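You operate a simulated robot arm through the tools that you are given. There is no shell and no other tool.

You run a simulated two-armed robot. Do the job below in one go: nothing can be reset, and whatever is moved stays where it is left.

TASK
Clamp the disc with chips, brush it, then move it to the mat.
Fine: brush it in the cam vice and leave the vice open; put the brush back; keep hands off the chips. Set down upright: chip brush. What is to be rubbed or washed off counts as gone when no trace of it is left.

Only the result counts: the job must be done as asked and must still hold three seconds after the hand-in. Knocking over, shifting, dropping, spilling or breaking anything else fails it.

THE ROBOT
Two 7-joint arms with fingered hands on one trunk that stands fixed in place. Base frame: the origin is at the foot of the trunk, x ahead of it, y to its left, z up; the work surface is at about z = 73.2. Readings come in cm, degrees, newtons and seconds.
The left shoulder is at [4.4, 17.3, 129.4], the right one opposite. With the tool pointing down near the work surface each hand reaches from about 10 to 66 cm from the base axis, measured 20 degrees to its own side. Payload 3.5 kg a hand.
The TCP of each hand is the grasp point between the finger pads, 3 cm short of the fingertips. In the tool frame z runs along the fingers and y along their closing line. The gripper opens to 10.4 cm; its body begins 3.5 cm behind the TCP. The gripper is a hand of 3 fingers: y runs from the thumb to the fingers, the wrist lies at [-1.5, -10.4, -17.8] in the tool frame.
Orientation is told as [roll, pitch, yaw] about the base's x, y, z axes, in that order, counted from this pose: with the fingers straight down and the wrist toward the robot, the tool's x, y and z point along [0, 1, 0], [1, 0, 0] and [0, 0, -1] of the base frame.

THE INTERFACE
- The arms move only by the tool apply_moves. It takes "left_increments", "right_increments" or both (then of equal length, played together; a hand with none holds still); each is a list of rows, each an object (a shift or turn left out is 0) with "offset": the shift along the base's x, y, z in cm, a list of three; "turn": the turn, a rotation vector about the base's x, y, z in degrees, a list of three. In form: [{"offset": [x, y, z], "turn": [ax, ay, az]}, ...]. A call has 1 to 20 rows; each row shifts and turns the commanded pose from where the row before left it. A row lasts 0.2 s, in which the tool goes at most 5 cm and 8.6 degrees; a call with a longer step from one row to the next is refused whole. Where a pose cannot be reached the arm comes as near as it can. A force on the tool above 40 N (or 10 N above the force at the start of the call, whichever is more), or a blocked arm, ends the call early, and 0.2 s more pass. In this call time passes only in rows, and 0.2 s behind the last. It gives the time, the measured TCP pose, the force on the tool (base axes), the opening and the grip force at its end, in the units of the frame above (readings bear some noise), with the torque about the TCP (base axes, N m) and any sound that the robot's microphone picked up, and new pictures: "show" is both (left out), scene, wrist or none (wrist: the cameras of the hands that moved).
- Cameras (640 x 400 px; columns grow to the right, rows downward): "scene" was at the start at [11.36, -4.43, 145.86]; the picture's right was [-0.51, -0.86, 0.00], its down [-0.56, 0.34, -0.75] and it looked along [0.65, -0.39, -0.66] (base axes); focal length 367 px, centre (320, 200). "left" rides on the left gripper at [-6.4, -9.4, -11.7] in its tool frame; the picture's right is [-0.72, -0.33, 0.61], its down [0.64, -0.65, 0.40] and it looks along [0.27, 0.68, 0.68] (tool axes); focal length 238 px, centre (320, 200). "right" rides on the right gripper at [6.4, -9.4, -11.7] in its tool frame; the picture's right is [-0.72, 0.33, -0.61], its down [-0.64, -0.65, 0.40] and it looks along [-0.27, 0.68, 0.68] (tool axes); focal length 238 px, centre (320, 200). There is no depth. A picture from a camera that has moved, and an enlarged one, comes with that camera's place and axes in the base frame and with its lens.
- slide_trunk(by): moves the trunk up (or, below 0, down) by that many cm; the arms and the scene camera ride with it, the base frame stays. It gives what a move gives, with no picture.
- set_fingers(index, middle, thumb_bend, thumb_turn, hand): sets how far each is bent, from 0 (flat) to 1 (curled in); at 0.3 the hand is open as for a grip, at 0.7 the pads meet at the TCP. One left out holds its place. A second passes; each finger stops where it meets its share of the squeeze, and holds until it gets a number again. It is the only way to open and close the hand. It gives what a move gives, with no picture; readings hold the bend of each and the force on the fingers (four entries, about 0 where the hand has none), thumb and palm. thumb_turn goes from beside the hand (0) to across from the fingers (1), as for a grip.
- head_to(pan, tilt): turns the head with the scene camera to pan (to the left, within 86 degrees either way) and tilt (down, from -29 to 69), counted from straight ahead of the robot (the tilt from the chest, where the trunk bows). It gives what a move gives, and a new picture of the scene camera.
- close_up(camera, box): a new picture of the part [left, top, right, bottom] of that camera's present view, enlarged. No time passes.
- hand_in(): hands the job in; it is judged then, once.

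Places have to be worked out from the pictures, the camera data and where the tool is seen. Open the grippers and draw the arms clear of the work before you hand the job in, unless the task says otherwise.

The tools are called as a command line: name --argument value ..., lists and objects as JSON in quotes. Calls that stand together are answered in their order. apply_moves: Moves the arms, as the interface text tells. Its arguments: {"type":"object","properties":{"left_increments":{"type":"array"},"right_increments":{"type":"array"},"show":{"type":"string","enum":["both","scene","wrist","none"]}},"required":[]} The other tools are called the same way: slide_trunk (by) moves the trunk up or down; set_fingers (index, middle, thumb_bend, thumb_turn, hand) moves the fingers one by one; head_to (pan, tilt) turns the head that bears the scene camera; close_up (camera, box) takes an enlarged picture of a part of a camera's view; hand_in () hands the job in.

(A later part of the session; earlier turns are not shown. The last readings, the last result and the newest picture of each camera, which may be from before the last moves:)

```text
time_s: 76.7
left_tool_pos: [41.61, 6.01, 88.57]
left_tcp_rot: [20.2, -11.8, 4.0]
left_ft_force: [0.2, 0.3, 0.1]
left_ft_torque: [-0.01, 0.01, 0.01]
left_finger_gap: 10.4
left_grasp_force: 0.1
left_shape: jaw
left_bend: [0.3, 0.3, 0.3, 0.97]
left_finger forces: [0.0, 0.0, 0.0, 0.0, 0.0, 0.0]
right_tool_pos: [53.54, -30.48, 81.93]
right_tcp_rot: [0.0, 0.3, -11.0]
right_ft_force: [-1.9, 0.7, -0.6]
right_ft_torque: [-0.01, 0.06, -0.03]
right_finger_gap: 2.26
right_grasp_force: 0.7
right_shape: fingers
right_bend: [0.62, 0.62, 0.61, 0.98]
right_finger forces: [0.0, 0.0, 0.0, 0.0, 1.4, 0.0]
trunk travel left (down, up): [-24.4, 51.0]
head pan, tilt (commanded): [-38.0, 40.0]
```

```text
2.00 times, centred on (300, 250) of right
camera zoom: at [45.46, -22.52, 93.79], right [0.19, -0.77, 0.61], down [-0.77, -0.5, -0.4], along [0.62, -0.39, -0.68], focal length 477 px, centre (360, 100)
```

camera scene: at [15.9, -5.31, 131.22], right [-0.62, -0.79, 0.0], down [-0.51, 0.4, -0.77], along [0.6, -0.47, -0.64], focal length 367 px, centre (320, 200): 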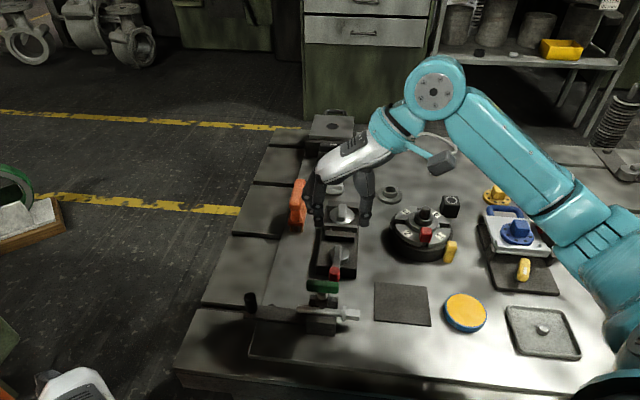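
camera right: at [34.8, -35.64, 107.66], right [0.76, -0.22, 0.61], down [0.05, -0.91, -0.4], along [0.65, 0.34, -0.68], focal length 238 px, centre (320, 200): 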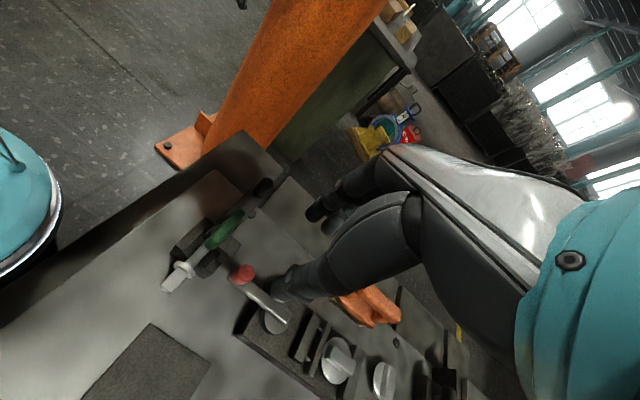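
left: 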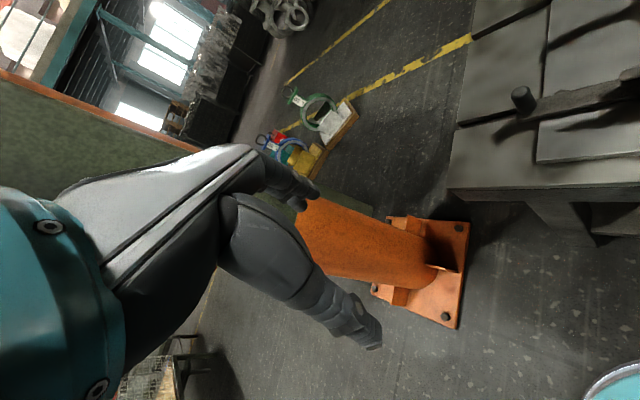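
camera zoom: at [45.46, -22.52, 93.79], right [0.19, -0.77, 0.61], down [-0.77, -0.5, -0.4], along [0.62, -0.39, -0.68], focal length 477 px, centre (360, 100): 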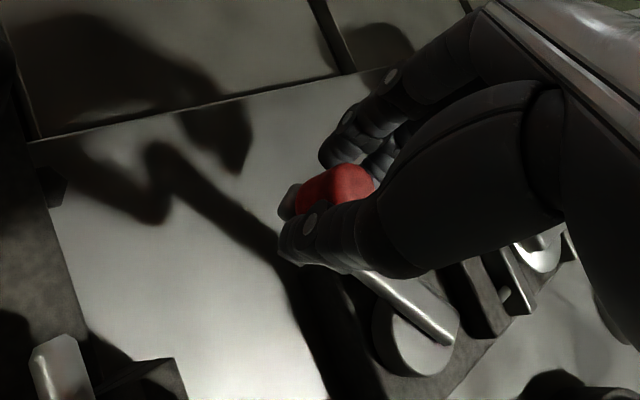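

The lever is about 60° back. I'll bring it the rest of the way to its original open position, watching for the stop.

apply_moves --right_increments '[{"offset": [0.52, -0.11, 0], "turn": [0, 0, -4]}, {"offset": [0.51, -0.15, 0], "turn": [0, 0, -4]}, {"offset": [0.5, -0.18, 0], "turn": [0, 0, -4]}, {"offset": [0.48, -0.22, 0], "turn": [0, 0, -4]}, {"offset": [0.47, -0.25, 0], "turn": [0, 0, -4]}, {"offset": [0.45, -0.28, 0], "turn": [0, 0, -4]}, {"offset": [0.43, -0.31, 0], "turn": [0, 0, -4]}]' --show "none"

close_up --camera "scene" --box '[290, 210, 390, 310]'

close_up --camera "right" --box '[180, 150, 420, 350]'

```text
time_s: 78.3
left_tool_pos: [41.69, 5.96, 88.57]
left_tcp_rot: [20.2, -11.7, 3.9]
left_ft_force: [0.5, -1.1, 0.3]
left_ft_torque: [-0.01, 0.01, 0.0]
left_finger_gap: 10.4
left_grasp_force: 0.0
left_shape: jaw
left_bend: [0.3, 0.3, 0.3, 0.97]
left_finger forces: [0.1, 0.0, 0.1, 0.0, 0.0, 0.2]
right_tool_pos: [56.93, -31.94, 82.04]
right_tcp_rot: [0.0, 0.3, -39.1]
right_ft_force: [-2.2, -0.1, 0.4]
right_ft_torque: [-0.01, 0.03, 0.01]
right_finger_gap: 2.28
right_grasp_force: 0.5
right_shape: fingers
right_bend: [0.62, 0.62, 0.61, 0.98]
right_finger forces: [0.0, 0.0, 0.0, 0.0, 1.5, 0.0]
trunk travel left (down, up): [-24.4, 51.0]
head pan, tilt (commanded): [-38.0, 40.0]
```

```text
4.00 times, centred on (340, 260) of scene
camera zoom: at [15.92, -5.31, 131.22], right [-0.62, -0.79, 0.0], down [-0.51, 0.4, -0.77], along [0.6, -0.47, -0.64], focal length 1469 px, centre (240, -40)
```

zoom: 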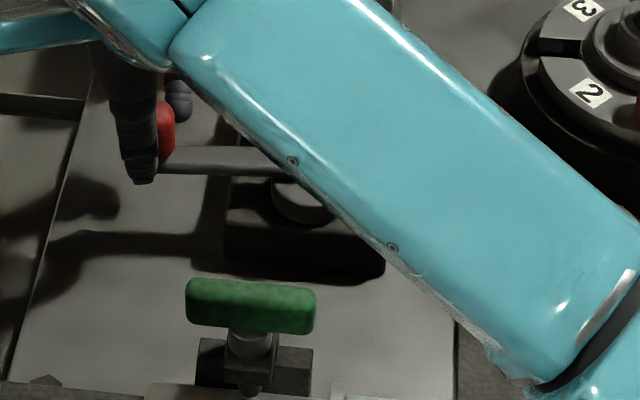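

```text
2.00 times, centred on (300, 250) of right
camera zoom: at [53.52, -21.22, 93.79], right [-0.2, -0.77, 0.61], down [-0.91, -0.09, -0.4], along [0.36, -0.64, -0.68], focal length 477 px, centre (360, 100)
```

zoom: 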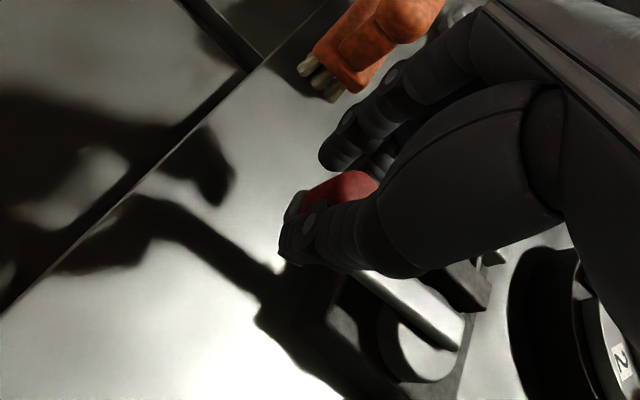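

The lever is almost back where it started. I'll make two more small steps toward the end stop.

apply_moves --right_increments '[{"offset": [0.41, -0.34, 0], "turn": [0, 0, -4]}, {"offset": [0.3, -0.28, 0], "turn": [0, 0, -2]}]' --show "none"

close_up --camera "scene" --box '[260, 190, 360, 290]'

close_up --camera "right" --box '[180, 150, 420, 350]'

```text
time_s: 78.9
left_tool_pos: [41.61, 6.02, 88.45]
left_tcp_rot: [20.2, -11.6, 3.9]
left_ft_force: [-0.9, 0.3, -0.1]
left_ft_torque: [0.01, 0.0, -0.02]
left_finger_gap: 10.38
left_grasp_force: 0.2
left_shape: jaw
left_bend: [0.3, 0.3, 0.3, 0.97]
left_finger forces: [0.1, 0.0, 0.0, 0.1, 0.0, 0.0]
right_tool_pos: [57.63, -32.53, 82.07]
right_tcp_rot: [0.0, 0.4, -45.0]
right_ft_force: [-3.1, 2.3, 0.5]
right_ft_torque: [0.04, 0.11, -0.02]
right_finger_gap: 2.44
right_grasp_force: 1.8
right_shape: fingers
right_bend: [0.62, 0.62, 0.6, 0.98]
right_finger forces: [0.1, 0.1, 0.1, 0.0, 2.9, 0.0]
trunk travel left (down, up): [-24.4, 51.0]
head pan, tilt (commanded): [-38.0, 40.0]
```

```text
4.00 times, centred on (310, 240) of scene
camera zoom: at [15.9, -5.29, 131.22], right [-0.62, -0.79, 0.0], down [-0.51, 0.4, -0.77], along [0.6, -0.47, -0.64], focal length 1469 px, centre (360, 40)
```

zoom: 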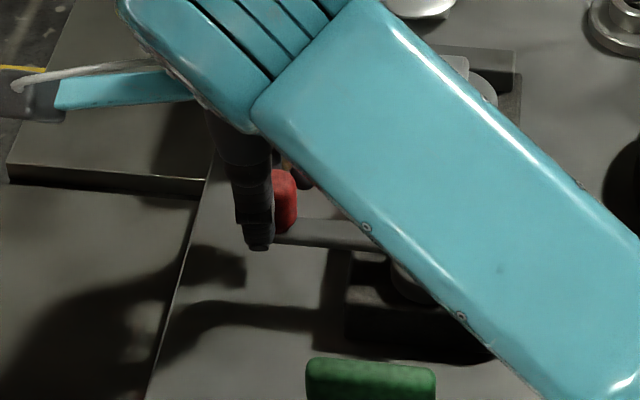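

```text
2.00 times, centred on (300, 250) of right
camera zoom: at [55.37, -21.56, 93.82], right [-0.27, -0.74, 0.61], down [-0.92, 0.01, -0.4], along [0.29, -0.67, -0.68], focal length 477 px, centre (360, 100)
```

zoom: 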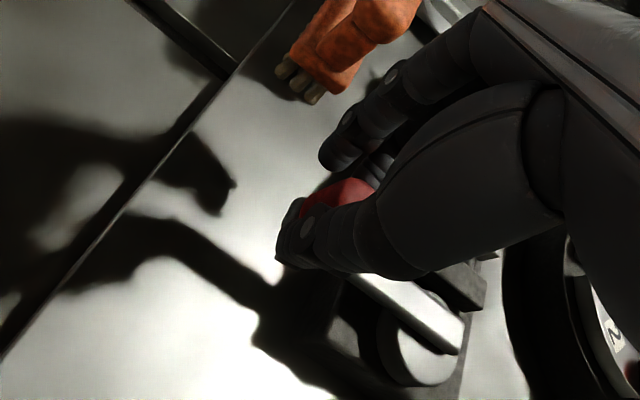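

The knob now coincides with its original picture position and the force has begun to rise at the stop, so the vice is open again. I'll release it and lift off.

set_fingers --hand "right" --index 0.54 --middle 0.54 --thumb_bend 0.52

apply_moves --right_increments '[{"offset": [0, 0, 2]}, {"offset": [0, 0, 4]}, {"offset": [0, 0, 4]}, {"offset": [0, -2, 4], "turn": [0, 0, 8]}, {"offset": [-1, -4, 1], "turn": [0, 0, 8.5]}, {"offset": [-2, -4, 0], "turn": [0, 0, 8.5]}, {"offset": [-2, -4, 0], "turn": [0, 0, 8.5]}, {"offset": [-2, -3, 0], "turn": [0, 0, 8.5]}]' --show "both"

close_up --camera "scene" --box '[290, 190, 390, 290]'

close_up --camera "scene" --box '[320, 195, 370, 240]'

```text
time_s: 79.9
left_tool_pos: [41.57, 6.06, 88.5]
left_tcp_rot: [20.2, -11.7, 4.0]
left_ft_force: [-0.7, 0.1, -0.1]
left_ft_torque: [0.02, -0.01, 0.0]
left_finger_gap: 10.4
left_grasp_force: 0.0
left_shape: jaw
left_bend: [0.3, 0.3, 0.3, 0.97]
left_finger forces: [0.1, 0.1, 0.0, 0.0, 0.0, 0.1]
right_tool_pos: [57.63, -32.59, 82.07]
right_tcp_rot: [0.0, 0.4, -44.9]
right_ft_force: [1.0, 0.3, -1.7]
right_ft_torque: [-0.01, 0.0, -0.01]
right_finger_gap: 4.37
right_grasp_force: 0.0
right_shape: fingers
right_bend: [0.54, 0.54, 0.52, 0.98]
right_finger forces: [0.0, 0.0, 0.0, 0.1, 0.0, 0.0]
trunk travel left (down, up): [-24.4, 51.0]
head pan, tilt (commanded): [-38.0, 40.0]
```

```text
time_s: 81.7
left_tool_pos: [41.77, 6.01, 88.58]
left_tcp_rot: [20.2, -11.7, 4.0]
left_ft_force: [-0.1, -0.5, -0.5]
left_ft_torque: [0.02, 0.0, 0.0]
left_finger_gap: 10.39
left_grasp_force: 0.1
left_shape: jaw
left_bend: [0.3, 0.3, 0.3, 0.97]
left_finger forces: [0.0, 0.0, 0.1, 0.1, 0.0, 0.1]
right_tool_pos: [50.52, -49.54, 97.11]
right_tcp_rot: [0.1, 0.3, -2.8]
right_ft_force: [0.2, 0.2, -0.2]
right_ft_torque: [-0.01, -0.01, 0.04]
right_finger_gap: 4.37
right_grasp_force: 0.0
right_shape: fingers
right_bend: [0.54, 0.54, 0.52, 0.98]
right_finger forces: [0.0, 0.0, 0.1, 0.0, 0.0, 0.0]
trunk travel left (down, up): [-24.4, 51.0]
head pan, tilt (commanded): [-38.0, 40.0]
camera scene: at [15.91, -5.34, 131.22], right [-0.62, -0.79, 0.0], down [-0.51, 0.4, -0.77], along [0.6, -0.47, -0.64], focal length 367 px, centre (320, 200)
camera right: at [41.46, -42.86, 108.82], right [0.29, -0.73, 0.61], down [-0.69, -0.61, -0.4], along [0.67, -0.3, -0.68], focal length 238 px, centre (320, 200)
```

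scene: 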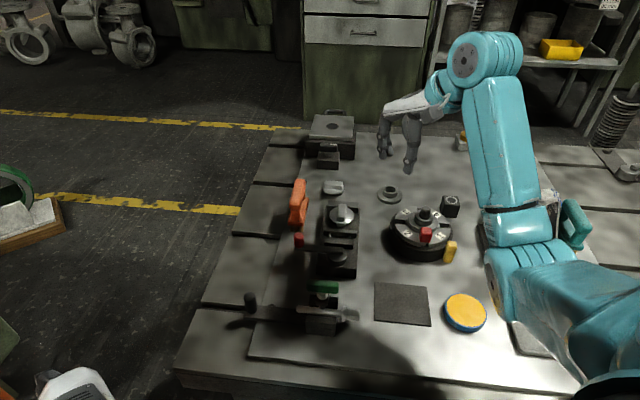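
right: 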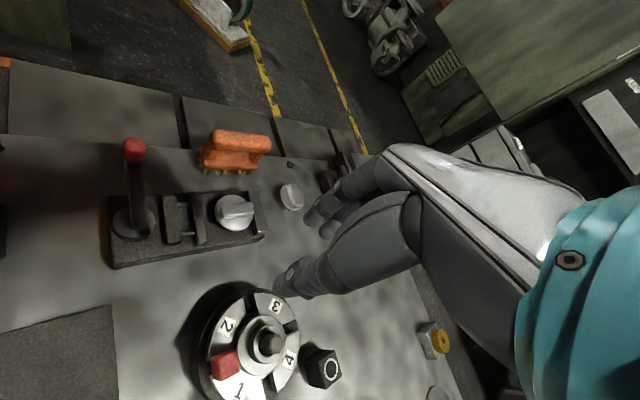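

```text
4.00 times, centred on (340, 240) of scene
camera zoom: at [15.91, -5.34, 131.22], right [-0.62, -0.79, 0.0], down [-0.51, 0.4, -0.77], along [0.6, -0.47, -0.64], focal length 1469 px, centre (240, 40)
```

zoom: 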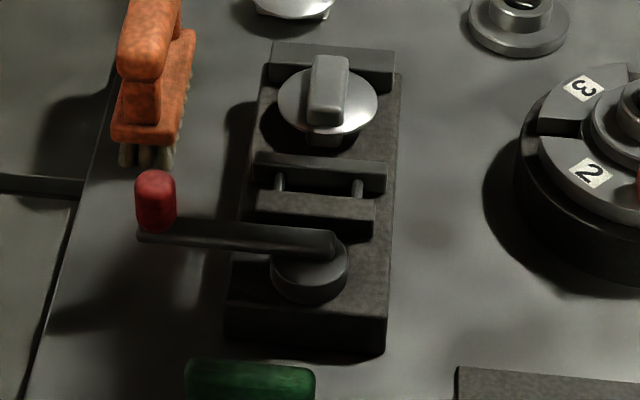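

```text
8.89 times, centred on (345, 218) of scene
camera zoom: at [15.91, -5.34, 131.22], right [-0.62, -0.79, 0.0], down [-0.51, 0.4, -0.77], along [0.6, -0.47, -0.64], focal length 3264 px, centre (98, 44)
```

zoom: 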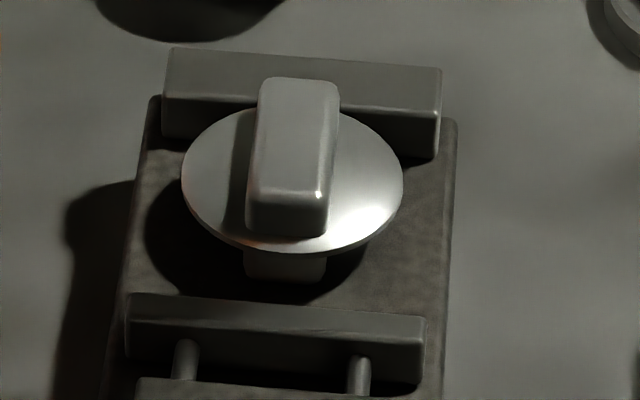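

The moving jaw has retracted and the disc's lower hub is visible again, so the vice is open and the disc is loose. I'll zoom in on the wrist view to locate the disc precisely for grasping.

close_up --camera "right" --box '[190, 180, 280, 240]'

close_up --camera "scene" --box '[360, 270, 450, 340]'

close_up --camera "right" --box '[100, 120, 290, 280]'

```text
6.67 times, centred on (235, 210) of right
camera zoom: at [41.46, -42.86, 108.82], right [0.29, -0.73, 0.61], down [-0.69, -0.61, -0.4], along [0.67, -0.3, -0.68], focal length 1589 px, centre (887, 133)
```

zoom: 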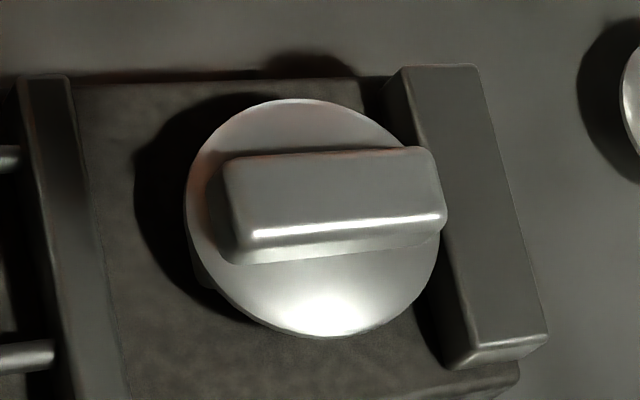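

```text
5.71 times, centred on (405, 305) of scene
camera zoom: at [15.91, -5.34, 131.22], right [-0.62, -0.79, 0.0], down [-0.51, 0.4, -0.77], along [0.6, -0.47, -0.64], focal length 2098 px, centre (-166, -400)
```

zoom: 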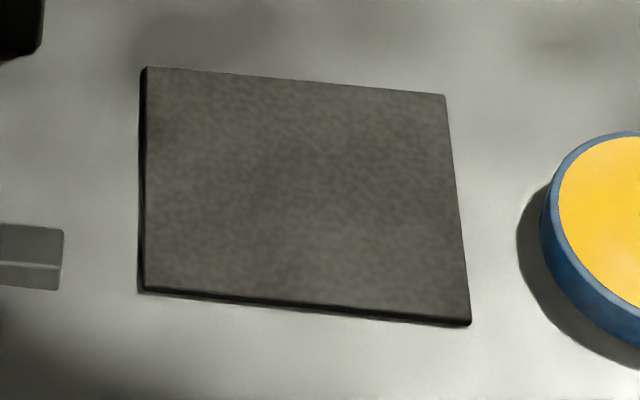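

```text
2.50 times, centred on (195, 200) of right
camera zoom: at [41.46, -42.86, 108.82], right [0.29, -0.73, 0.61], down [-0.69, -0.61, -0.4], along [0.67, -0.3, -0.68], focal length 596 px, centre (632, 200)
```

zoom: 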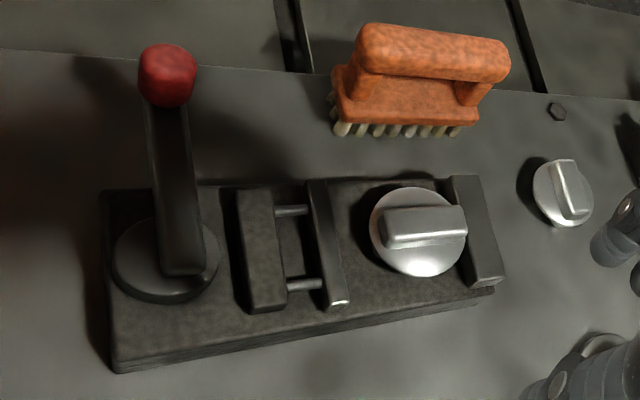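

The loose disc's bar is centred at about [59.2,-45.2], with its top at z≈79.0, the plate at 77.5, and the bar running at about -45°. I'll move above it with the closing line across the bar and the hand vertical.

apply_moves --right_increments '[{"offset": [1.5, 0.7, 0], "turn": [0, 0, 8]}, {"offset": [1.5, 0.7, 0], "turn": [0, 0, 8]}, {"offset": [1.5, 0.7, 0], "turn": [0, 0, 8]}, {"offset": [1.5, 0.7, 0], "turn": [0, 0, 8]}, {"offset": [1.4, 0.75, -2], "turn": [0, 0, 8]}, {"offset": [1.28, 0.79, -3], "turn": [0, 0, 8.2]}]' --show "both"

close_up --camera "scene" --box '[300, 150, 400, 250]'

close_up --camera "right" --box '[180, 150, 420, 350]'

```text
time_s: 83.1
left_tool_pos: [41.75, 6.02, 88.6]
left_tcp_rot: [20.1, -11.7, 3.9]
left_ft_force: [0.7, -0.3, 0.0]
left_ft_torque: [-0.04, 0.0, 0.01]
left_finger_gap: 10.39
left_grasp_force: 0.1
left_shape: jaw
left_bend: [0.3, 0.3, 0.3, 0.97]
left_finger forces: [0.1, 0.0, 0.1, 0.0, 0.0, 0.0]
right_tool_pos: [59.3, -45.23, 91.99]
right_tcp_rot: [0.0, 0.3, 45.4]
right_ft_force: [-0.7, -0.9, -1.0]
right_ft_torque: [-0.01, -0.02, 0.0]
right_finger_gap: 4.38
right_grasp_force: 0.2
right_shape: fingers
right_bend: [0.54, 0.54, 0.52, 0.98]
right_finger forces: [0.0, 0.1, 0.0, 0.0, 0.1, 0.0]
trunk travel left (down, up): [-24.4, 51.0]
head pan, tilt (commanded): [-38.0, 40.0]
camera scene: at [15.96, -5.32, 131.21], right [-0.62, -0.79, 0.0], down [-0.51, 0.4, -0.77], along [0.6, -0.47, -0.64], focal length 367 px, centre (320, 200)
camera right: at [48.12, -47.53, 103.72], right [0.74, -0.27, 0.61], down [0.0, -0.92, -0.4], along [0.67, 0.29, -0.68], focal length 238 px, centre (320, 200)
```

scene: 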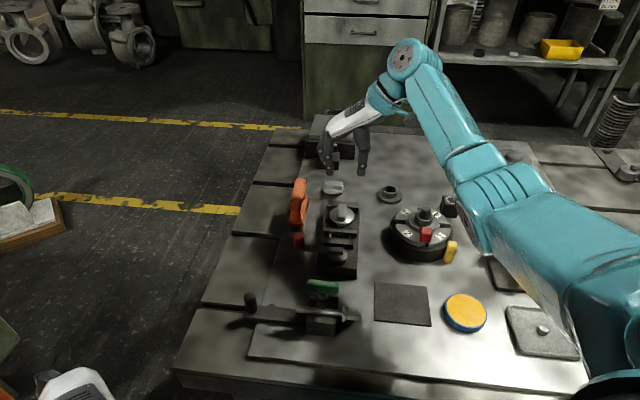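
right: 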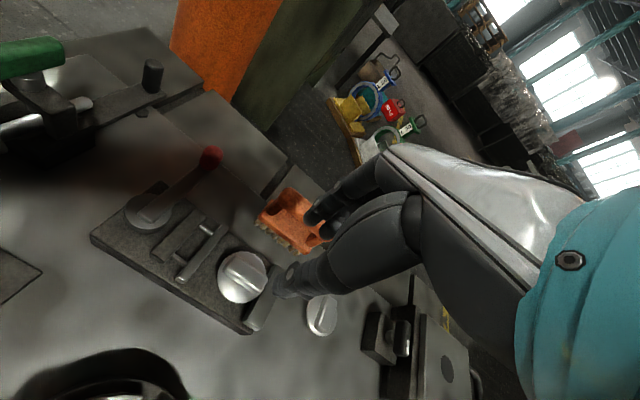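

```text
4.00 times, centred on (350, 200) of scene
camera zoom: at [15.96, -5.32, 131.21], right [-0.62, -0.79, 0.0], down [-0.51, 0.4, -0.77], along [0.6, -0.47, -0.64], focal length 1469 px, centre (200, 200)
```

zoom: 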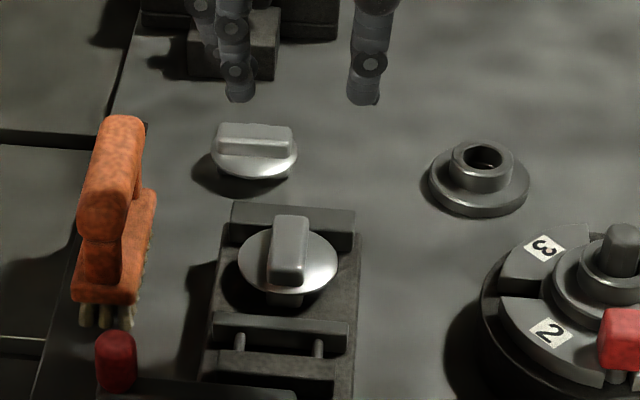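

```text
2.00 times, centred on (300, 250) of right
camera zoom: at [48.12, -47.53, 103.72], right [0.74, -0.27, 0.61], down [0.0, -0.92, -0.4], along [0.67, 0.29, -0.68], focal length 477 px, centre (360, 100)
```

zoom: 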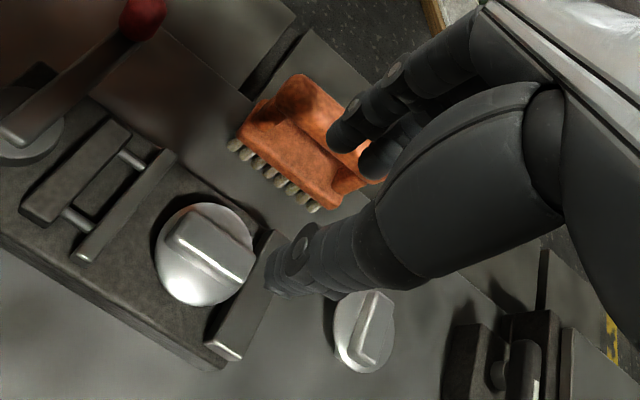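

The hand is vertical and centred over the bar; the fingertips reach about 3.8 cm below the TCP. I'll lower to just above the plate.

apply_moves --right_increments '[{"offset": [0, 0, -3.5]}, {"offset": [-0.05, 0, -3]}, {"offset": [-0.05, 0, -2.5]}]' --show "none"

close_up --camera "scene" --box '[300, 160, 390, 250]'

close_up --camera "right" --box '[200, 150, 400, 330]'

```text
time_s: 83.9
left_tool_pos: [41.67, 5.99, 88.53]
left_tcp_rot: [20.2, -11.8, 4.0]
left_ft_force: [0.0, -0.1, -0.1]
left_ft_torque: [0.01, -0.03, 0.01]
left_finger_gap: 10.4
left_grasp_force: 0.0
left_shape: jaw
left_bend: [0.3, 0.3, 0.3, 0.97]
left_finger forces: [0.0, 0.0, 0.0, 0.0, 0.0, 0.0]
right_tool_pos: [59.22, -45.3, 82.9]
right_tcp_rot: [-0.1, 0.5, 45.3]
right_ft_force: [0.2, 0.0, 0.9]
right_ft_torque: [-0.02, 0.03, -0.03]
right_finger_gap: 4.38
right_grasp_force: 0.1
right_shape: fingers
right_bend: [0.54, 0.54, 0.52, 0.98]
right_finger forces: [0.0, 0.0, 0.0, 0.0, 0.0, 0.0]
trunk travel left (down, up): [-24.4, 51.0]
head pan, tilt (commanded): [-38.0, 40.0]
```

```text
4.44 times, centred on (345, 205) of scene
camera zoom: at [15.94, -5.33, 131.21], right [-0.62, -0.79, 0.0], down [-0.51, 0.4, -0.77], along [0.6, -0.47, -0.64], focal length 1632 px, centre (209, 178)
```

zoom: 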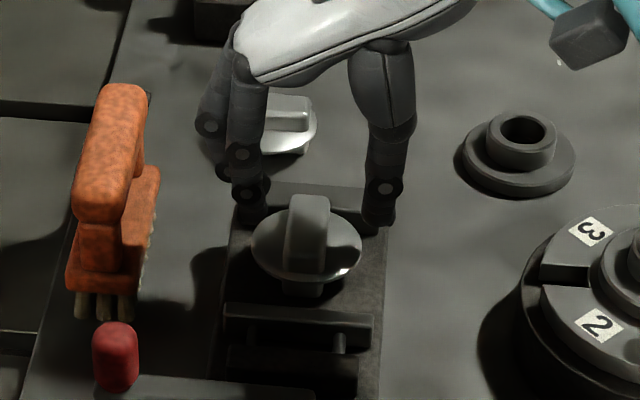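

```text
2.22 times, centred on (300, 240) of right
camera zoom: at [48.0, -47.53, 94.75], right [0.74, -0.27, 0.61], down [-0.01, -0.92, -0.4], along [0.67, 0.29, -0.68], focal length 530 px, centre (364, 111)
```

zoom: 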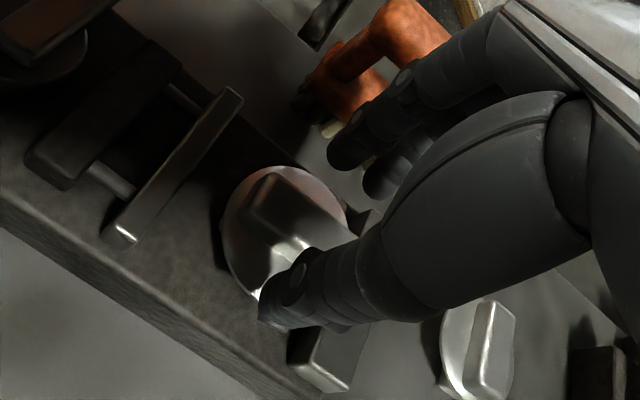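

Both views suggest the bar centre is about 0.8 cm nearer along its length than the TCP. I'll shift back by that and lower the last centimetre, watching for contact.

apply_moves --right_increments '[{"offset": [-0.55, 0.5, 0]}, {"offset": [0, 0, -0.5]}, {"offset": [0, 0, -0.4]}]' --show "none"

close_up --camera "scene" --box '[310, 180, 380, 240]'

close_up --camera "right" --box '[220, 180, 360, 310]'

```text
time_s: 84.7
left_tool_pos: [41.72, 6.05, 88.51]
left_tcp_rot: [20.3, -11.8, 4.1]
left_ft_force: [0.9, 0.1, -0.3]
left_ft_torque: [0.02, 0.01, 0.0]
left_finger_gap: 10.41
left_grasp_force: 0.2
left_shape: jaw
left_bend: [0.3, 0.3, 0.3, 0.97]
left_finger forces: [0.0, 0.1, 0.0, 0.0, 0.0, 0.0]
right_tool_pos: [58.63, -44.73, 82.24]
right_tcp_rot: [0.0, 0.3, 45.3]
right_ft_force: [0.3, 0.1, -0.8]
right_ft_torque: [0.0, 0.01, 0.0]
right_finger_gap: 4.39
right_grasp_force: 0.0
right_shape: fingers
right_bend: [0.54, 0.54, 0.52, 0.98]
right_finger forces: [0.0, 0.0, 0.0, 0.0, 0.0, 0.0]
trunk travel left (down, up): [-24.4, 51.0]
head pan, tilt (commanded): [-38.0, 40.0]
```

```text
6.67 times, centred on (345, 210) of scene
camera zoom: at [15.93, -5.32, 131.21], right [-0.62, -0.79, 0.0], down [-0.51, 0.4, -0.77], along [0.6, -0.47, -0.64], focal length 2448 px, centre (153, 133)
```

zoom: 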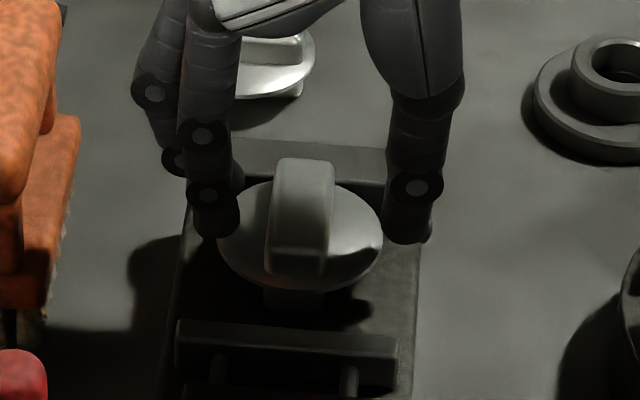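

```text
3.08 times, centred on (290, 245) of right
camera zoom: at [47.42, -47.02, 93.9], right [0.74, -0.27, 0.61], down [-0.01, -0.92, -0.4], along [0.67, 0.29, -0.68], focal length 733 px, centre (412, 62)
```

zoom: 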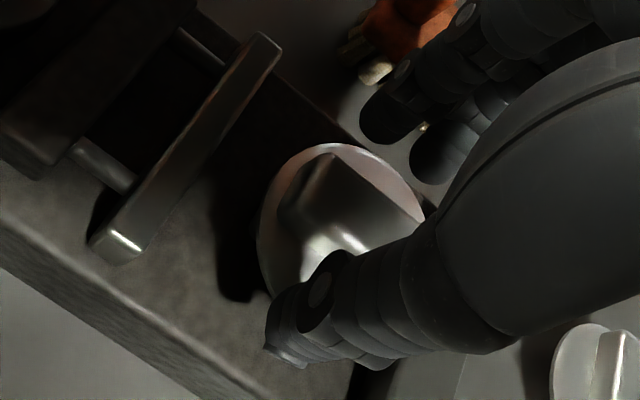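

The bar is well centred between thumb and fingers. I'll lower another 0.5 cm so the fingertips flank the bar just above the plate.

apply_moves --right_increments '[{"offset": [0.1, 0.1, -0.25]}, {"offset": [0, 0, -0.25]}]' --show "none"

close_up --camera "scene" --box '[310, 180, 380, 240]'

```text
time_s: 85.3
left_tool_pos: [41.52, 6.11, 88.49]
left_tcp_rot: [20.2, -11.8, 4.1]
left_ft_force: [0.1, -0.5, 0.1]
left_ft_torque: [0.01, 0.02, -0.01]
left_finger_gap: 10.39
left_grasp_force: 0.2
left_shape: jaw
left_bend: [0.3, 0.3, 0.3, 0.97]
left_finger forces: [0.0, 0.0, 0.1, 0.0, 0.0, 0.0]
right_tool_pos: [58.75, -44.67, 81.49]
right_tcp_rot: [-0.1, 0.4, 45.3]
right_ft_force: [-0.2, 0.1, -0.5]
right_ft_torque: [-0.02, 0.02, -0.02]
right_finger_gap: 4.4
right_grasp_force: 0.0
right_shape: fingers
right_bend: [0.54, 0.54, 0.52, 0.98]
right_finger forces: [0.1, 0.1, 0.0, 0.0, 0.1, 0.1]
trunk travel left (down, up): [-24.4, 51.0]
head pan, tilt (commanded): [-38.0, 40.0]
```

```text
6.67 times, centred on (345, 210) of scene
camera zoom: at [15.93, -5.32, 131.21], right [-0.62, -0.79, 0.0], down [-0.51, 0.4, -0.77], along [0.6, -0.47, -0.64], focal length 2448 px, centre (153, 133)
```

zoom: 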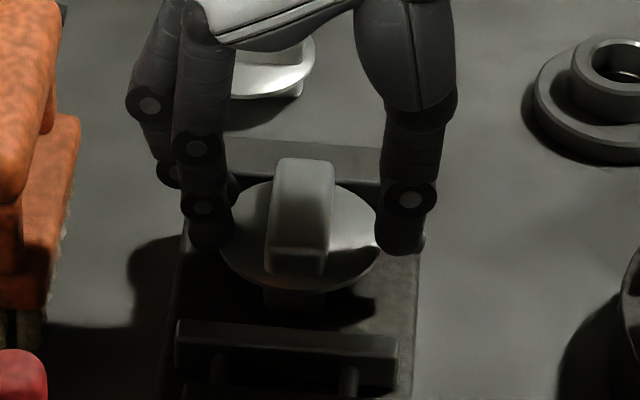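

The fingertips are now level with the plate's rim. I'll raise 0.4 cm so they slide above the plate onto the bar, then close gently.

apply_moves --right_increments '[{"offset": [0, 0, 0.4]}]' --show "none"

set_fingers --hand "right" --index 0.62 --middle 0.62 --thumb_bend 0.61

close_up --camera "scene" --box '[310, 180, 380, 240]'

close_up --camera "right" --box '[220, 180, 360, 310]'

```text
time_s: 85.7
left_tool_pos: [41.65, 6.06, 88.56]
left_tcp_rot: [20.2, -11.6, 4.1]
left_ft_force: [0.4, 0.0, 0.4]
left_ft_torque: [0.04, 0.01, 0.0]
left_finger_gap: 10.39
left_grasp_force: 0.1
left_shape: jaw
left_bend: [0.3, 0.3, 0.3, 0.97]
left_finger forces: [0.0, 0.0, 0.0, 0.1, 0.0, 0.0]
right_tool_pos: [58.74, -44.69, 81.9]
right_tcp_rot: [0.1, 0.4, 45.3]
right_ft_force: [0.6, 0.0, -0.6]
right_ft_torque: [0.01, 0.0, 0.0]
right_finger_gap: 4.38
right_grasp_force: 0.1
right_shape: fingers
right_bend: [0.54, 0.54, 0.52, 0.98]
right_finger forces: [0.0, 0.0, 0.0, 0.0, 0.0, 0.0]
trunk travel left (down, up): [-24.4, 51.0]
head pan, tilt (commanded): [-38.0, 40.0]
```

```text
time_s: 86.7
left_tool_pos: [41.68, 5.95, 88.47]
left_tcp_rot: [20.2, -11.7, 4.1]
left_ft_force: [-0.7, -0.4, -0.1]
left_ft_torque: [-0.03, -0.01, 0.0]
left_finger_gap: 10.37
left_grasp_force: 0.0
left_shape: jaw
left_bend: [0.3, 0.3, 0.3, 0.97]
left_finger forces: [0.0, 0.0, 0.0, 0.1, 0.0, 0.1]
right_tool_pos: [58.72, -44.63, 81.93]
right_tcp_rot: [0.0, 0.4, 45.3]
right_ft_force: [-0.3, 0.0, 0.4]
right_ft_torque: [0.02, 0.02, -0.03]
right_finger_gap: 2.27
right_grasp_force: 0.0
right_shape: fingers
right_bend: [0.62, 0.62, 0.61, 0.98]
right_finger forces: [0.0, 0.0, 0.0, 0.0, 0.0, 0.1]
trunk travel left (down, up): [-24.4, 51.0]
head pan, tilt (commanded): [-38.0, 40.0]
```

```text
6.67 times, centred on (345, 210) of scene
camera zoom: at [15.93, -5.32, 131.21], right [-0.62, -0.79, 0.0], down [-0.51, 0.4, -0.77], along [0.6, -0.47, -0.64], focal length 2448 px, centre (153, 133)
```

zoom: 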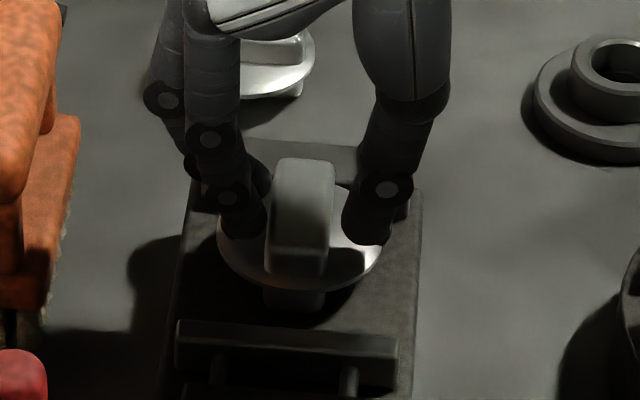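

```text
3.08 times, centred on (290, 245) of right
camera zoom: at [47.53, -46.92, 93.8], right [0.74, -0.27, 0.61], down [-0.01, -0.92, -0.4], along [0.67, 0.29, -0.68], focal length 733 px, centre (412, 62)
```

zoom: 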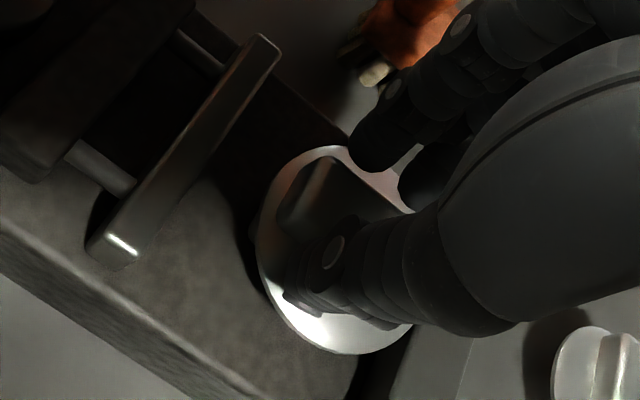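

The fingertips flank the bar above the plate without touching. I'll shift 0.4 cm toward the bar's near end to centre the finger pair, then close with more squeeze.

apply_moves --right_increments '[{"offset": [-0.28, 0.28, -0.1]}]' --show "none"

set_fingers --hand "right" --index 0.7 --middle 0.7 --thumb_bend 0.69

close_up --camera "scene" --box '[310, 180, 380, 240]'

close_up --camera "right" --box '[220, 180, 360, 310]'

```text
time_s: 87.1
left_tool_pos: [41.62, 6.13, 88.52]
left_tcp_rot: [20.1, -11.7, 4.1]
left_ft_force: [0.1, 0.0, -0.6]
left_ft_torque: [0.0, 0.02, -0.01]
left_finger_gap: 10.41
left_grasp_force: 0.1
left_shape: jaw
left_bend: [0.3, 0.3, 0.3, 0.97]
left_finger forces: [0.1, 0.1, 0.1, 0.1, 0.0, 0.0]
right_tool_pos: [58.4, -44.37, 81.99]
right_tcp_rot: [-0.1, 0.4, 45.4]
right_ft_force: [-0.2, 0.8, 0.1]
right_ft_torque: [0.0, 0.02, 0.0]
right_finger_gap: 2.31
right_grasp_force: 0.1
right_shape: fingers
right_bend: [0.62, 0.62, 0.61, 0.98]
right_finger forces: [0.0, 0.1, 0.0, 0.0, 0.1, 0.0]
trunk travel left (down, up): [-24.4, 51.0]
head pan, tilt (commanded): [-38.0, 40.0]
```

```text
time_s: 88.1
left_tool_pos: [41.72, 5.97, 88.61]
left_tcp_rot: [20.2, -11.7, 4.0]
left_ft_force: [-0.2, -0.4, -0.6]
left_ft_torque: [0.0, 0.01, -0.02]
left_finger_gap: 10.4
left_grasp_force: 0.1
left_shape: jaw
left_bend: [0.3, 0.3, 0.3, 0.97]
left_finger forces: [0.0, 0.1, 0.0, 0.0, 0.0, 0.0]
right_tool_pos: [58.55, -44.32, 81.82]
right_tcp_rot: [0.1, 0.3, 45.3]
right_ft_force: [0.2, 0.2, 1.5]
right_ft_torque: [-0.03, 0.03, 0.02]
right_finger_gap: 1.47
right_grasp_force: 5.2
right_shape: fingers
right_bend: [0.66, 0.67, 0.64, 0.97]
right_finger forces: [3.0, 2.6, 0.1, 0.0, 5.5, 0.1]
trunk travel left (down, up): [-24.4, 51.0]
head pan, tilt (commanded): [-38.0, 40.0]
```

```text
6.67 times, centred on (345, 210) of scene
camera zoom: at [15.92, -5.31, 131.22], right [-0.62, -0.79, 0.0], down [-0.51, 0.4, -0.77], along [0.6, -0.47, -0.64], focal length 2448 px, centre (153, 133)
```

zoom: 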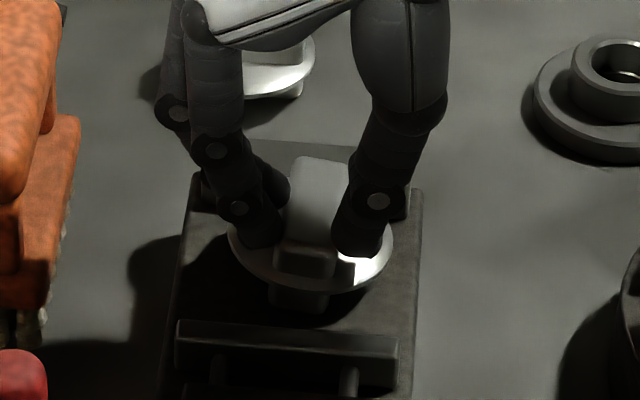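

```text
3.08 times, centred on (290, 245) of right
camera zoom: at [47.22, -46.63, 93.71], right [0.74, -0.27, 0.61], down [-0.01, -0.92, -0.4], along [0.67, 0.29, -0.68], focal length 733 px, centre (412, 62)
```

zoom: 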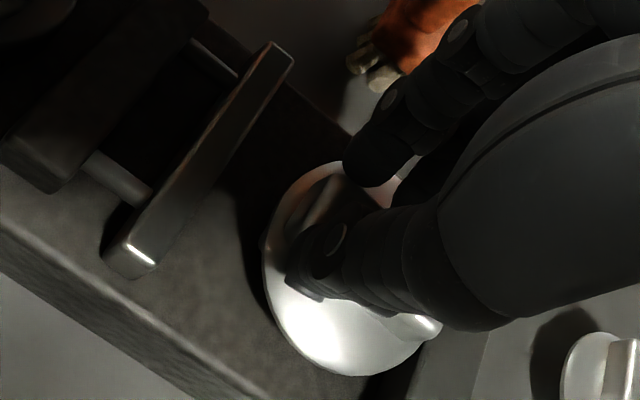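

The bar is gripped evenly with 5.2 N. I'll squeeze a little more and test-lift by 1 cm.

set_fingers --hand "right" --index 0.74 --middle 0.74 --thumb_bend 0.73

close_up --camera "scene" --box '[310, 180, 380, 240]'

```text
time_s: 89.1
left_tool_pos: [41.59, 5.9, 88.57]
left_tcp_rot: [20.2, -11.7, 4.0]
left_ft_force: [-0.3, 0.4, -0.1]
left_ft_torque: [0.0, -0.03, 0.0]
left_finger_gap: 10.41
left_grasp_force: 0.0
left_shape: jaw
left_bend: [0.3, 0.3, 0.3, 0.97]
left_finger forces: [0.2, 0.0, 0.1, 0.0, 0.1, 0.0]
right_tool_pos: [58.4, -44.3, 81.99]
right_tcp_rot: [-0.2, 0.3, 45.3]
right_ft_force: [0.1, -1.3, 6.0]
right_ft_torque: [-0.04, 0.09, 0.0]
right_finger_gap: 0.3
right_grasp_force: 6.3
right_shape: fingers
right_bend: [0.73, 0.74, 0.68, 0.96]
right_finger forces: [5.6, 0.9, 0.0, 0.0, 7.1, 0.0]
trunk travel left (down, up): [-24.4, 51.0]
head pan, tilt (commanded): [-38.0, 40.0]
```

```text
6.67 times, centred on (345, 210) of scene
camera zoom: at [15.87, -5.29, 131.23], right [-0.62, -0.79, 0.0], down [-0.51, 0.4, -0.77], along [0.6, -0.47, -0.64], focal length 2448 px, centre (153, 133)
```

zoom: 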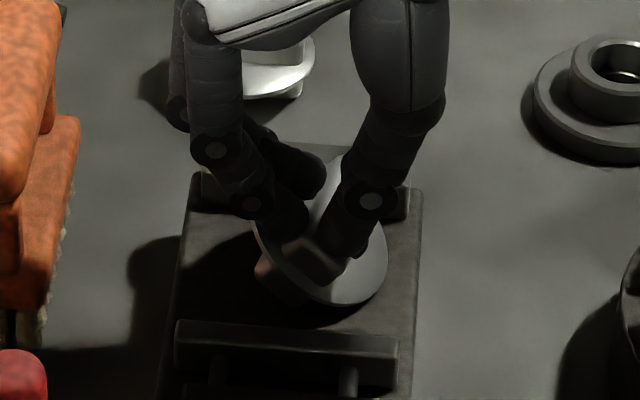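

The extra squeeze tilted the disc. I'll back the fingers off so it drops flat again.

set_fingers --hand "right" --index 0.66 --middle 0.66 --thumb_bend 0.63

close_up --camera "scene" --box '[310, 180, 380, 240]'

close_up --camera "right" --box '[220, 180, 360, 310]'

```text
time_s: 90.1
left_tool_pos: [41.69, 5.99, 88.59]
left_tcp_rot: [20.1, -11.6, 4.0]
left_ft_force: [-0.6, -0.2, -0.2]
left_ft_torque: [-0.01, -0.01, -0.02]
left_finger_gap: 10.4
left_grasp_force: 0.0
left_shape: jaw
left_bend: [0.3, 0.3, 0.3, 0.97]
left_finger forces: [0.0, 0.1, 0.0, 0.0, 0.0, 0.0]
right_tool_pos: [58.42, -44.43, 82.07]
right_tcp_rot: [-0.1, 0.3, 45.3]
right_ft_force: [2.2, -1.8, 8.4]
right_ft_torque: [0.03, -0.09, -0.05]
right_finger_gap: 1.32
right_grasp_force: 3.9
right_shape: fingers
right_bend: [0.66, 0.67, 0.64, 0.97]
right_finger forces: [6.8, 0.9, 0.0, 0.0, 0.8, 0.1]
trunk travel left (down, up): [-24.4, 51.0]
head pan, tilt (commanded): [-38.0, 40.0]
```

```text
6.67 times, centred on (345, 210) of scene
camera zoom: at [15.89, -5.27, 131.23], right [-0.62, -0.79, 0.0], down [-0.51, 0.4, -0.77], along [0.6, -0.47, -0.64], focal length 2448 px, centre (153, 133)
```

zoom: 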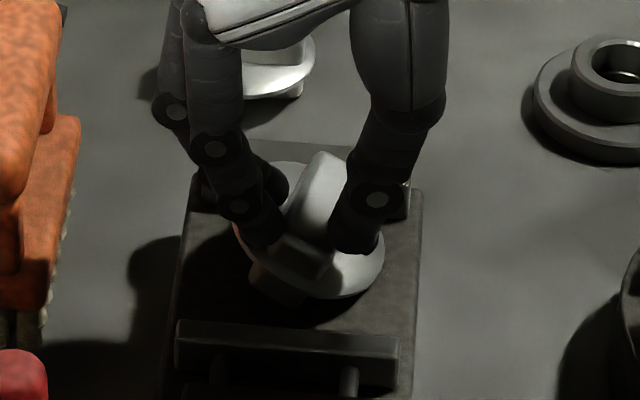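

```text
3.08 times, centred on (290, 245) of right
camera zoom: at [47.22, -46.6, 93.76], right [0.74, -0.27, 0.61], down [-0.01, -0.92, -0.4], along [0.67, 0.29, -0.68], focal length 733 px, centre (412, 62)
```

zoom: 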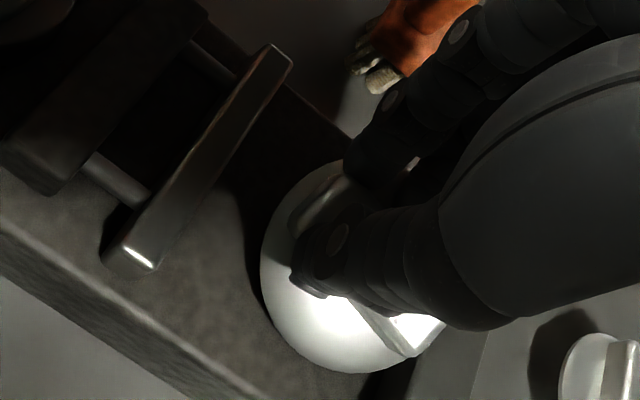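

The index finger is now pressing on the plate and the disc has turned. I'll raise the hand slightly and open, letting the disc settle flat.

apply_moves --right_increments '[{"offset": [0, 0, 0.3]}, {"offset": [0, 0, 0.3]}]' --show "none"

set_fingers --hand "right" --index 0.58 --middle 0.58 --thumb_bend 0.57

close_up --camera "scene" --box '[310, 180, 380, 240]'

close_up --camera "right" --box '[220, 180, 360, 310]'

```text
time_s: 90.7
left_tool_pos: [41.73, 5.96, 88.5]
left_tcp_rot: [20.2, -11.6, 4.0]
left_ft_force: [0.3, 0.5, 0.1]
left_ft_torque: [-0.01, 0.02, 0.06]
left_finger_gap: 10.38
left_grasp_force: 0.0
left_shape: jaw
left_bend: [0.3, 0.3, 0.3, 0.97]
left_finger forces: [0.1, 0.1, 0.0, 0.0, 0.1, 0.0]
right_tool_pos: [58.41, -44.43, 82.49]
right_tcp_rot: [0.1, 0.5, 45.4]
right_ft_force: [0.2, -0.2, -0.1]
right_ft_torque: [0.02, -0.01, 0.0]
right_finger_gap: 1.43
right_grasp_force: 0.1
right_shape: fingers
right_bend: [0.66, 0.66, 0.63, 0.97]
right_finger forces: [0.2, 0.1, 0.0, 0.0, 0.0, 0.1]
trunk travel left (down, up): [-24.4, 51.0]
head pan, tilt (commanded): [-38.0, 40.0]
```

```text
time_s: 91.7
left_tool_pos: [41.6, 5.97, 88.67]
left_tcp_rot: [20.3, -11.8, 3.9]
left_ft_force: [-0.7, -0.1, -1.2]
left_ft_torque: [0.0, 0.0, 0.01]
left_finger_gap: 10.4
left_grasp_force: 0.0
left_shape: jaw
left_bend: [0.3, 0.3, 0.3, 0.97]
left_finger forces: [0.0, 0.0, 0.0, 0.1, 0.0, 0.0]
right_tool_pos: [58.48, -44.39, 82.52]
right_tcp_rot: [0.0, 0.5, 45.4]
right_ft_force: [-0.5, 0.6, 0.3]
right_ft_torque: [0.0, -0.07, 0.01]
right_finger_gap: 3.48
right_grasp_force: 0.0
right_shape: fingers
right_bend: [0.57, 0.57, 0.56, 0.97]
right_finger forces: [0.0, 0.0, 0.0, 0.1, 0.1, 0.0]
trunk travel left (down, up): [-24.4, 51.0]
head pan, tilt (commanded): [-38.0, 40.0]
```

```text
6.67 times, centred on (345, 210) of scene
camera zoom: at [15.93, -5.32, 131.21], right [-0.62, -0.79, 0.0], down [-0.51, 0.4, -0.77], along [0.6, -0.47, -0.64], focal length 2448 px, centre (153, 133)
```

zoom: 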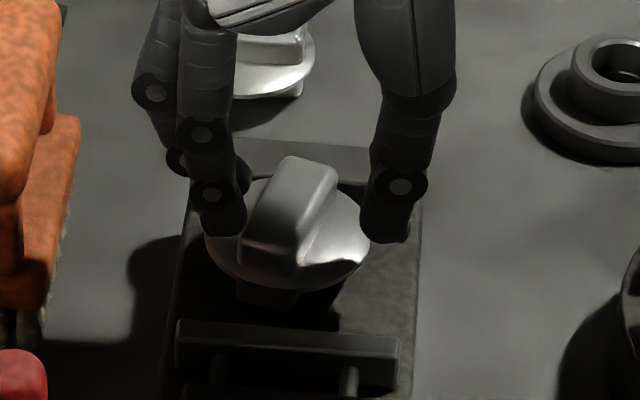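

```text
3.08 times, centred on (290, 245) of right
camera zoom: at [47.21, -46.62, 94.31], right [0.74, -0.27, 0.61], down [-0.01, -0.92, -0.4], along [0.67, 0.29, -0.68], focal length 733 px, centre (412, 62)
```

zoom: 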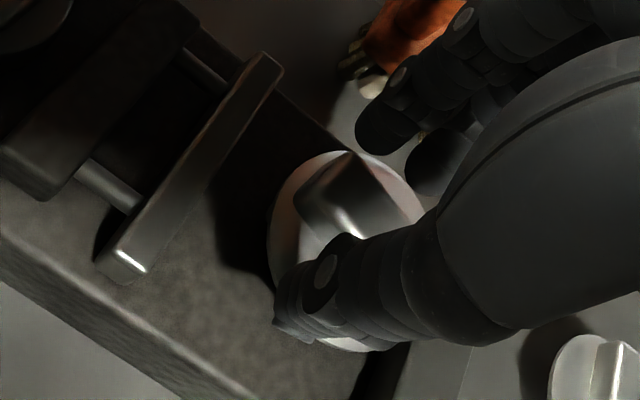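

The disc lies flat again, its bar now turned about 14° clockwise and shifted slightly. I'll raise above the bar, rotate and recentre the hand on it, then lower again.

apply_moves --right_increments '[{"offset": [0, 0, 1.2]}, {"offset": [0.35, 0.1, 0], "turn": [0, 0, -7]}, {"offset": [0.35, 0.1, 0], "turn": [0, 0, -7]}]' --show "none"

close_up --camera "scene" --box '[310, 180, 380, 240]'

close_up --camera "right" --box '[220, 180, 360, 310]'

```text
time_s: 92.5
left_tool_pos: [41.68, 6.04, 88.46]
left_tcp_rot: [20.2, -11.6, 4.0]
left_ft_force: [0.4, 0.1, 1.2]
left_ft_torque: [0.01, 0.03, 0.01]
left_finger_gap: 10.4
left_grasp_force: 0.1
left_shape: jaw
left_bend: [0.3, 0.3, 0.3, 0.97]
left_finger forces: [0.0, 0.1, 0.0, 0.0, 0.0, 0.0]
right_tool_pos: [59.18, -44.24, 83.75]
right_tcp_rot: [0.1, 0.4, 31.1]
right_ft_force: [0.3, 0.4, -0.3]
right_ft_torque: [0.0, -0.02, -0.03]
right_finger_gap: 3.46
right_grasp_force: 0.1
right_shape: fingers
right_bend: [0.57, 0.57, 0.56, 0.97]
right_finger forces: [0.0, 0.0, 0.0, 0.0, 0.0, 0.0]
trunk travel left (down, up): [-24.4, 51.0]
head pan, tilt (commanded): [-38.0, 40.0]
```

```text
6.67 times, centred on (345, 210) of scene
camera zoom: at [15.93, -5.32, 131.21], right [-0.62, -0.79, 0.0], down [-0.51, 0.4, -0.77], along [0.6, -0.47, -0.64], focal length 2448 px, centre (153, 133)
```

zoom: 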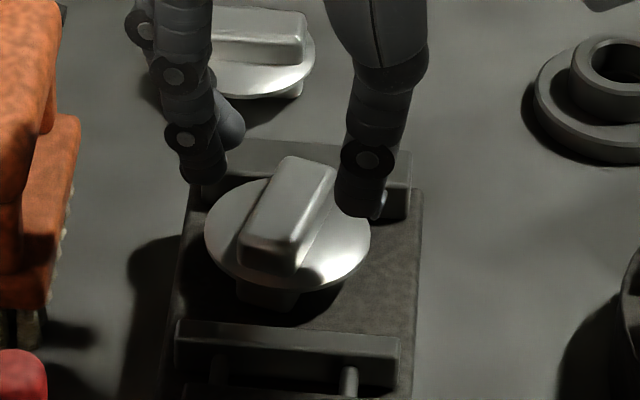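

```text
3.08 times, centred on (290, 245) of right
camera zoom: at [47.78, -43.66, 95.53], right [0.65, -0.44, 0.61], down [-0.23, -0.89, -0.4], along [0.72, 0.12, -0.68], focal length 733 px, centre (412, 62)
```

zoom: 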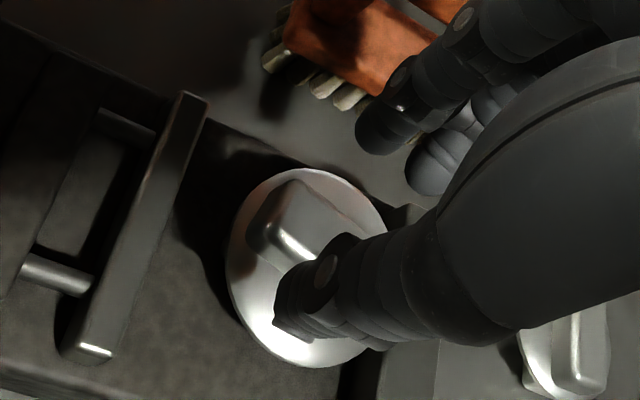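

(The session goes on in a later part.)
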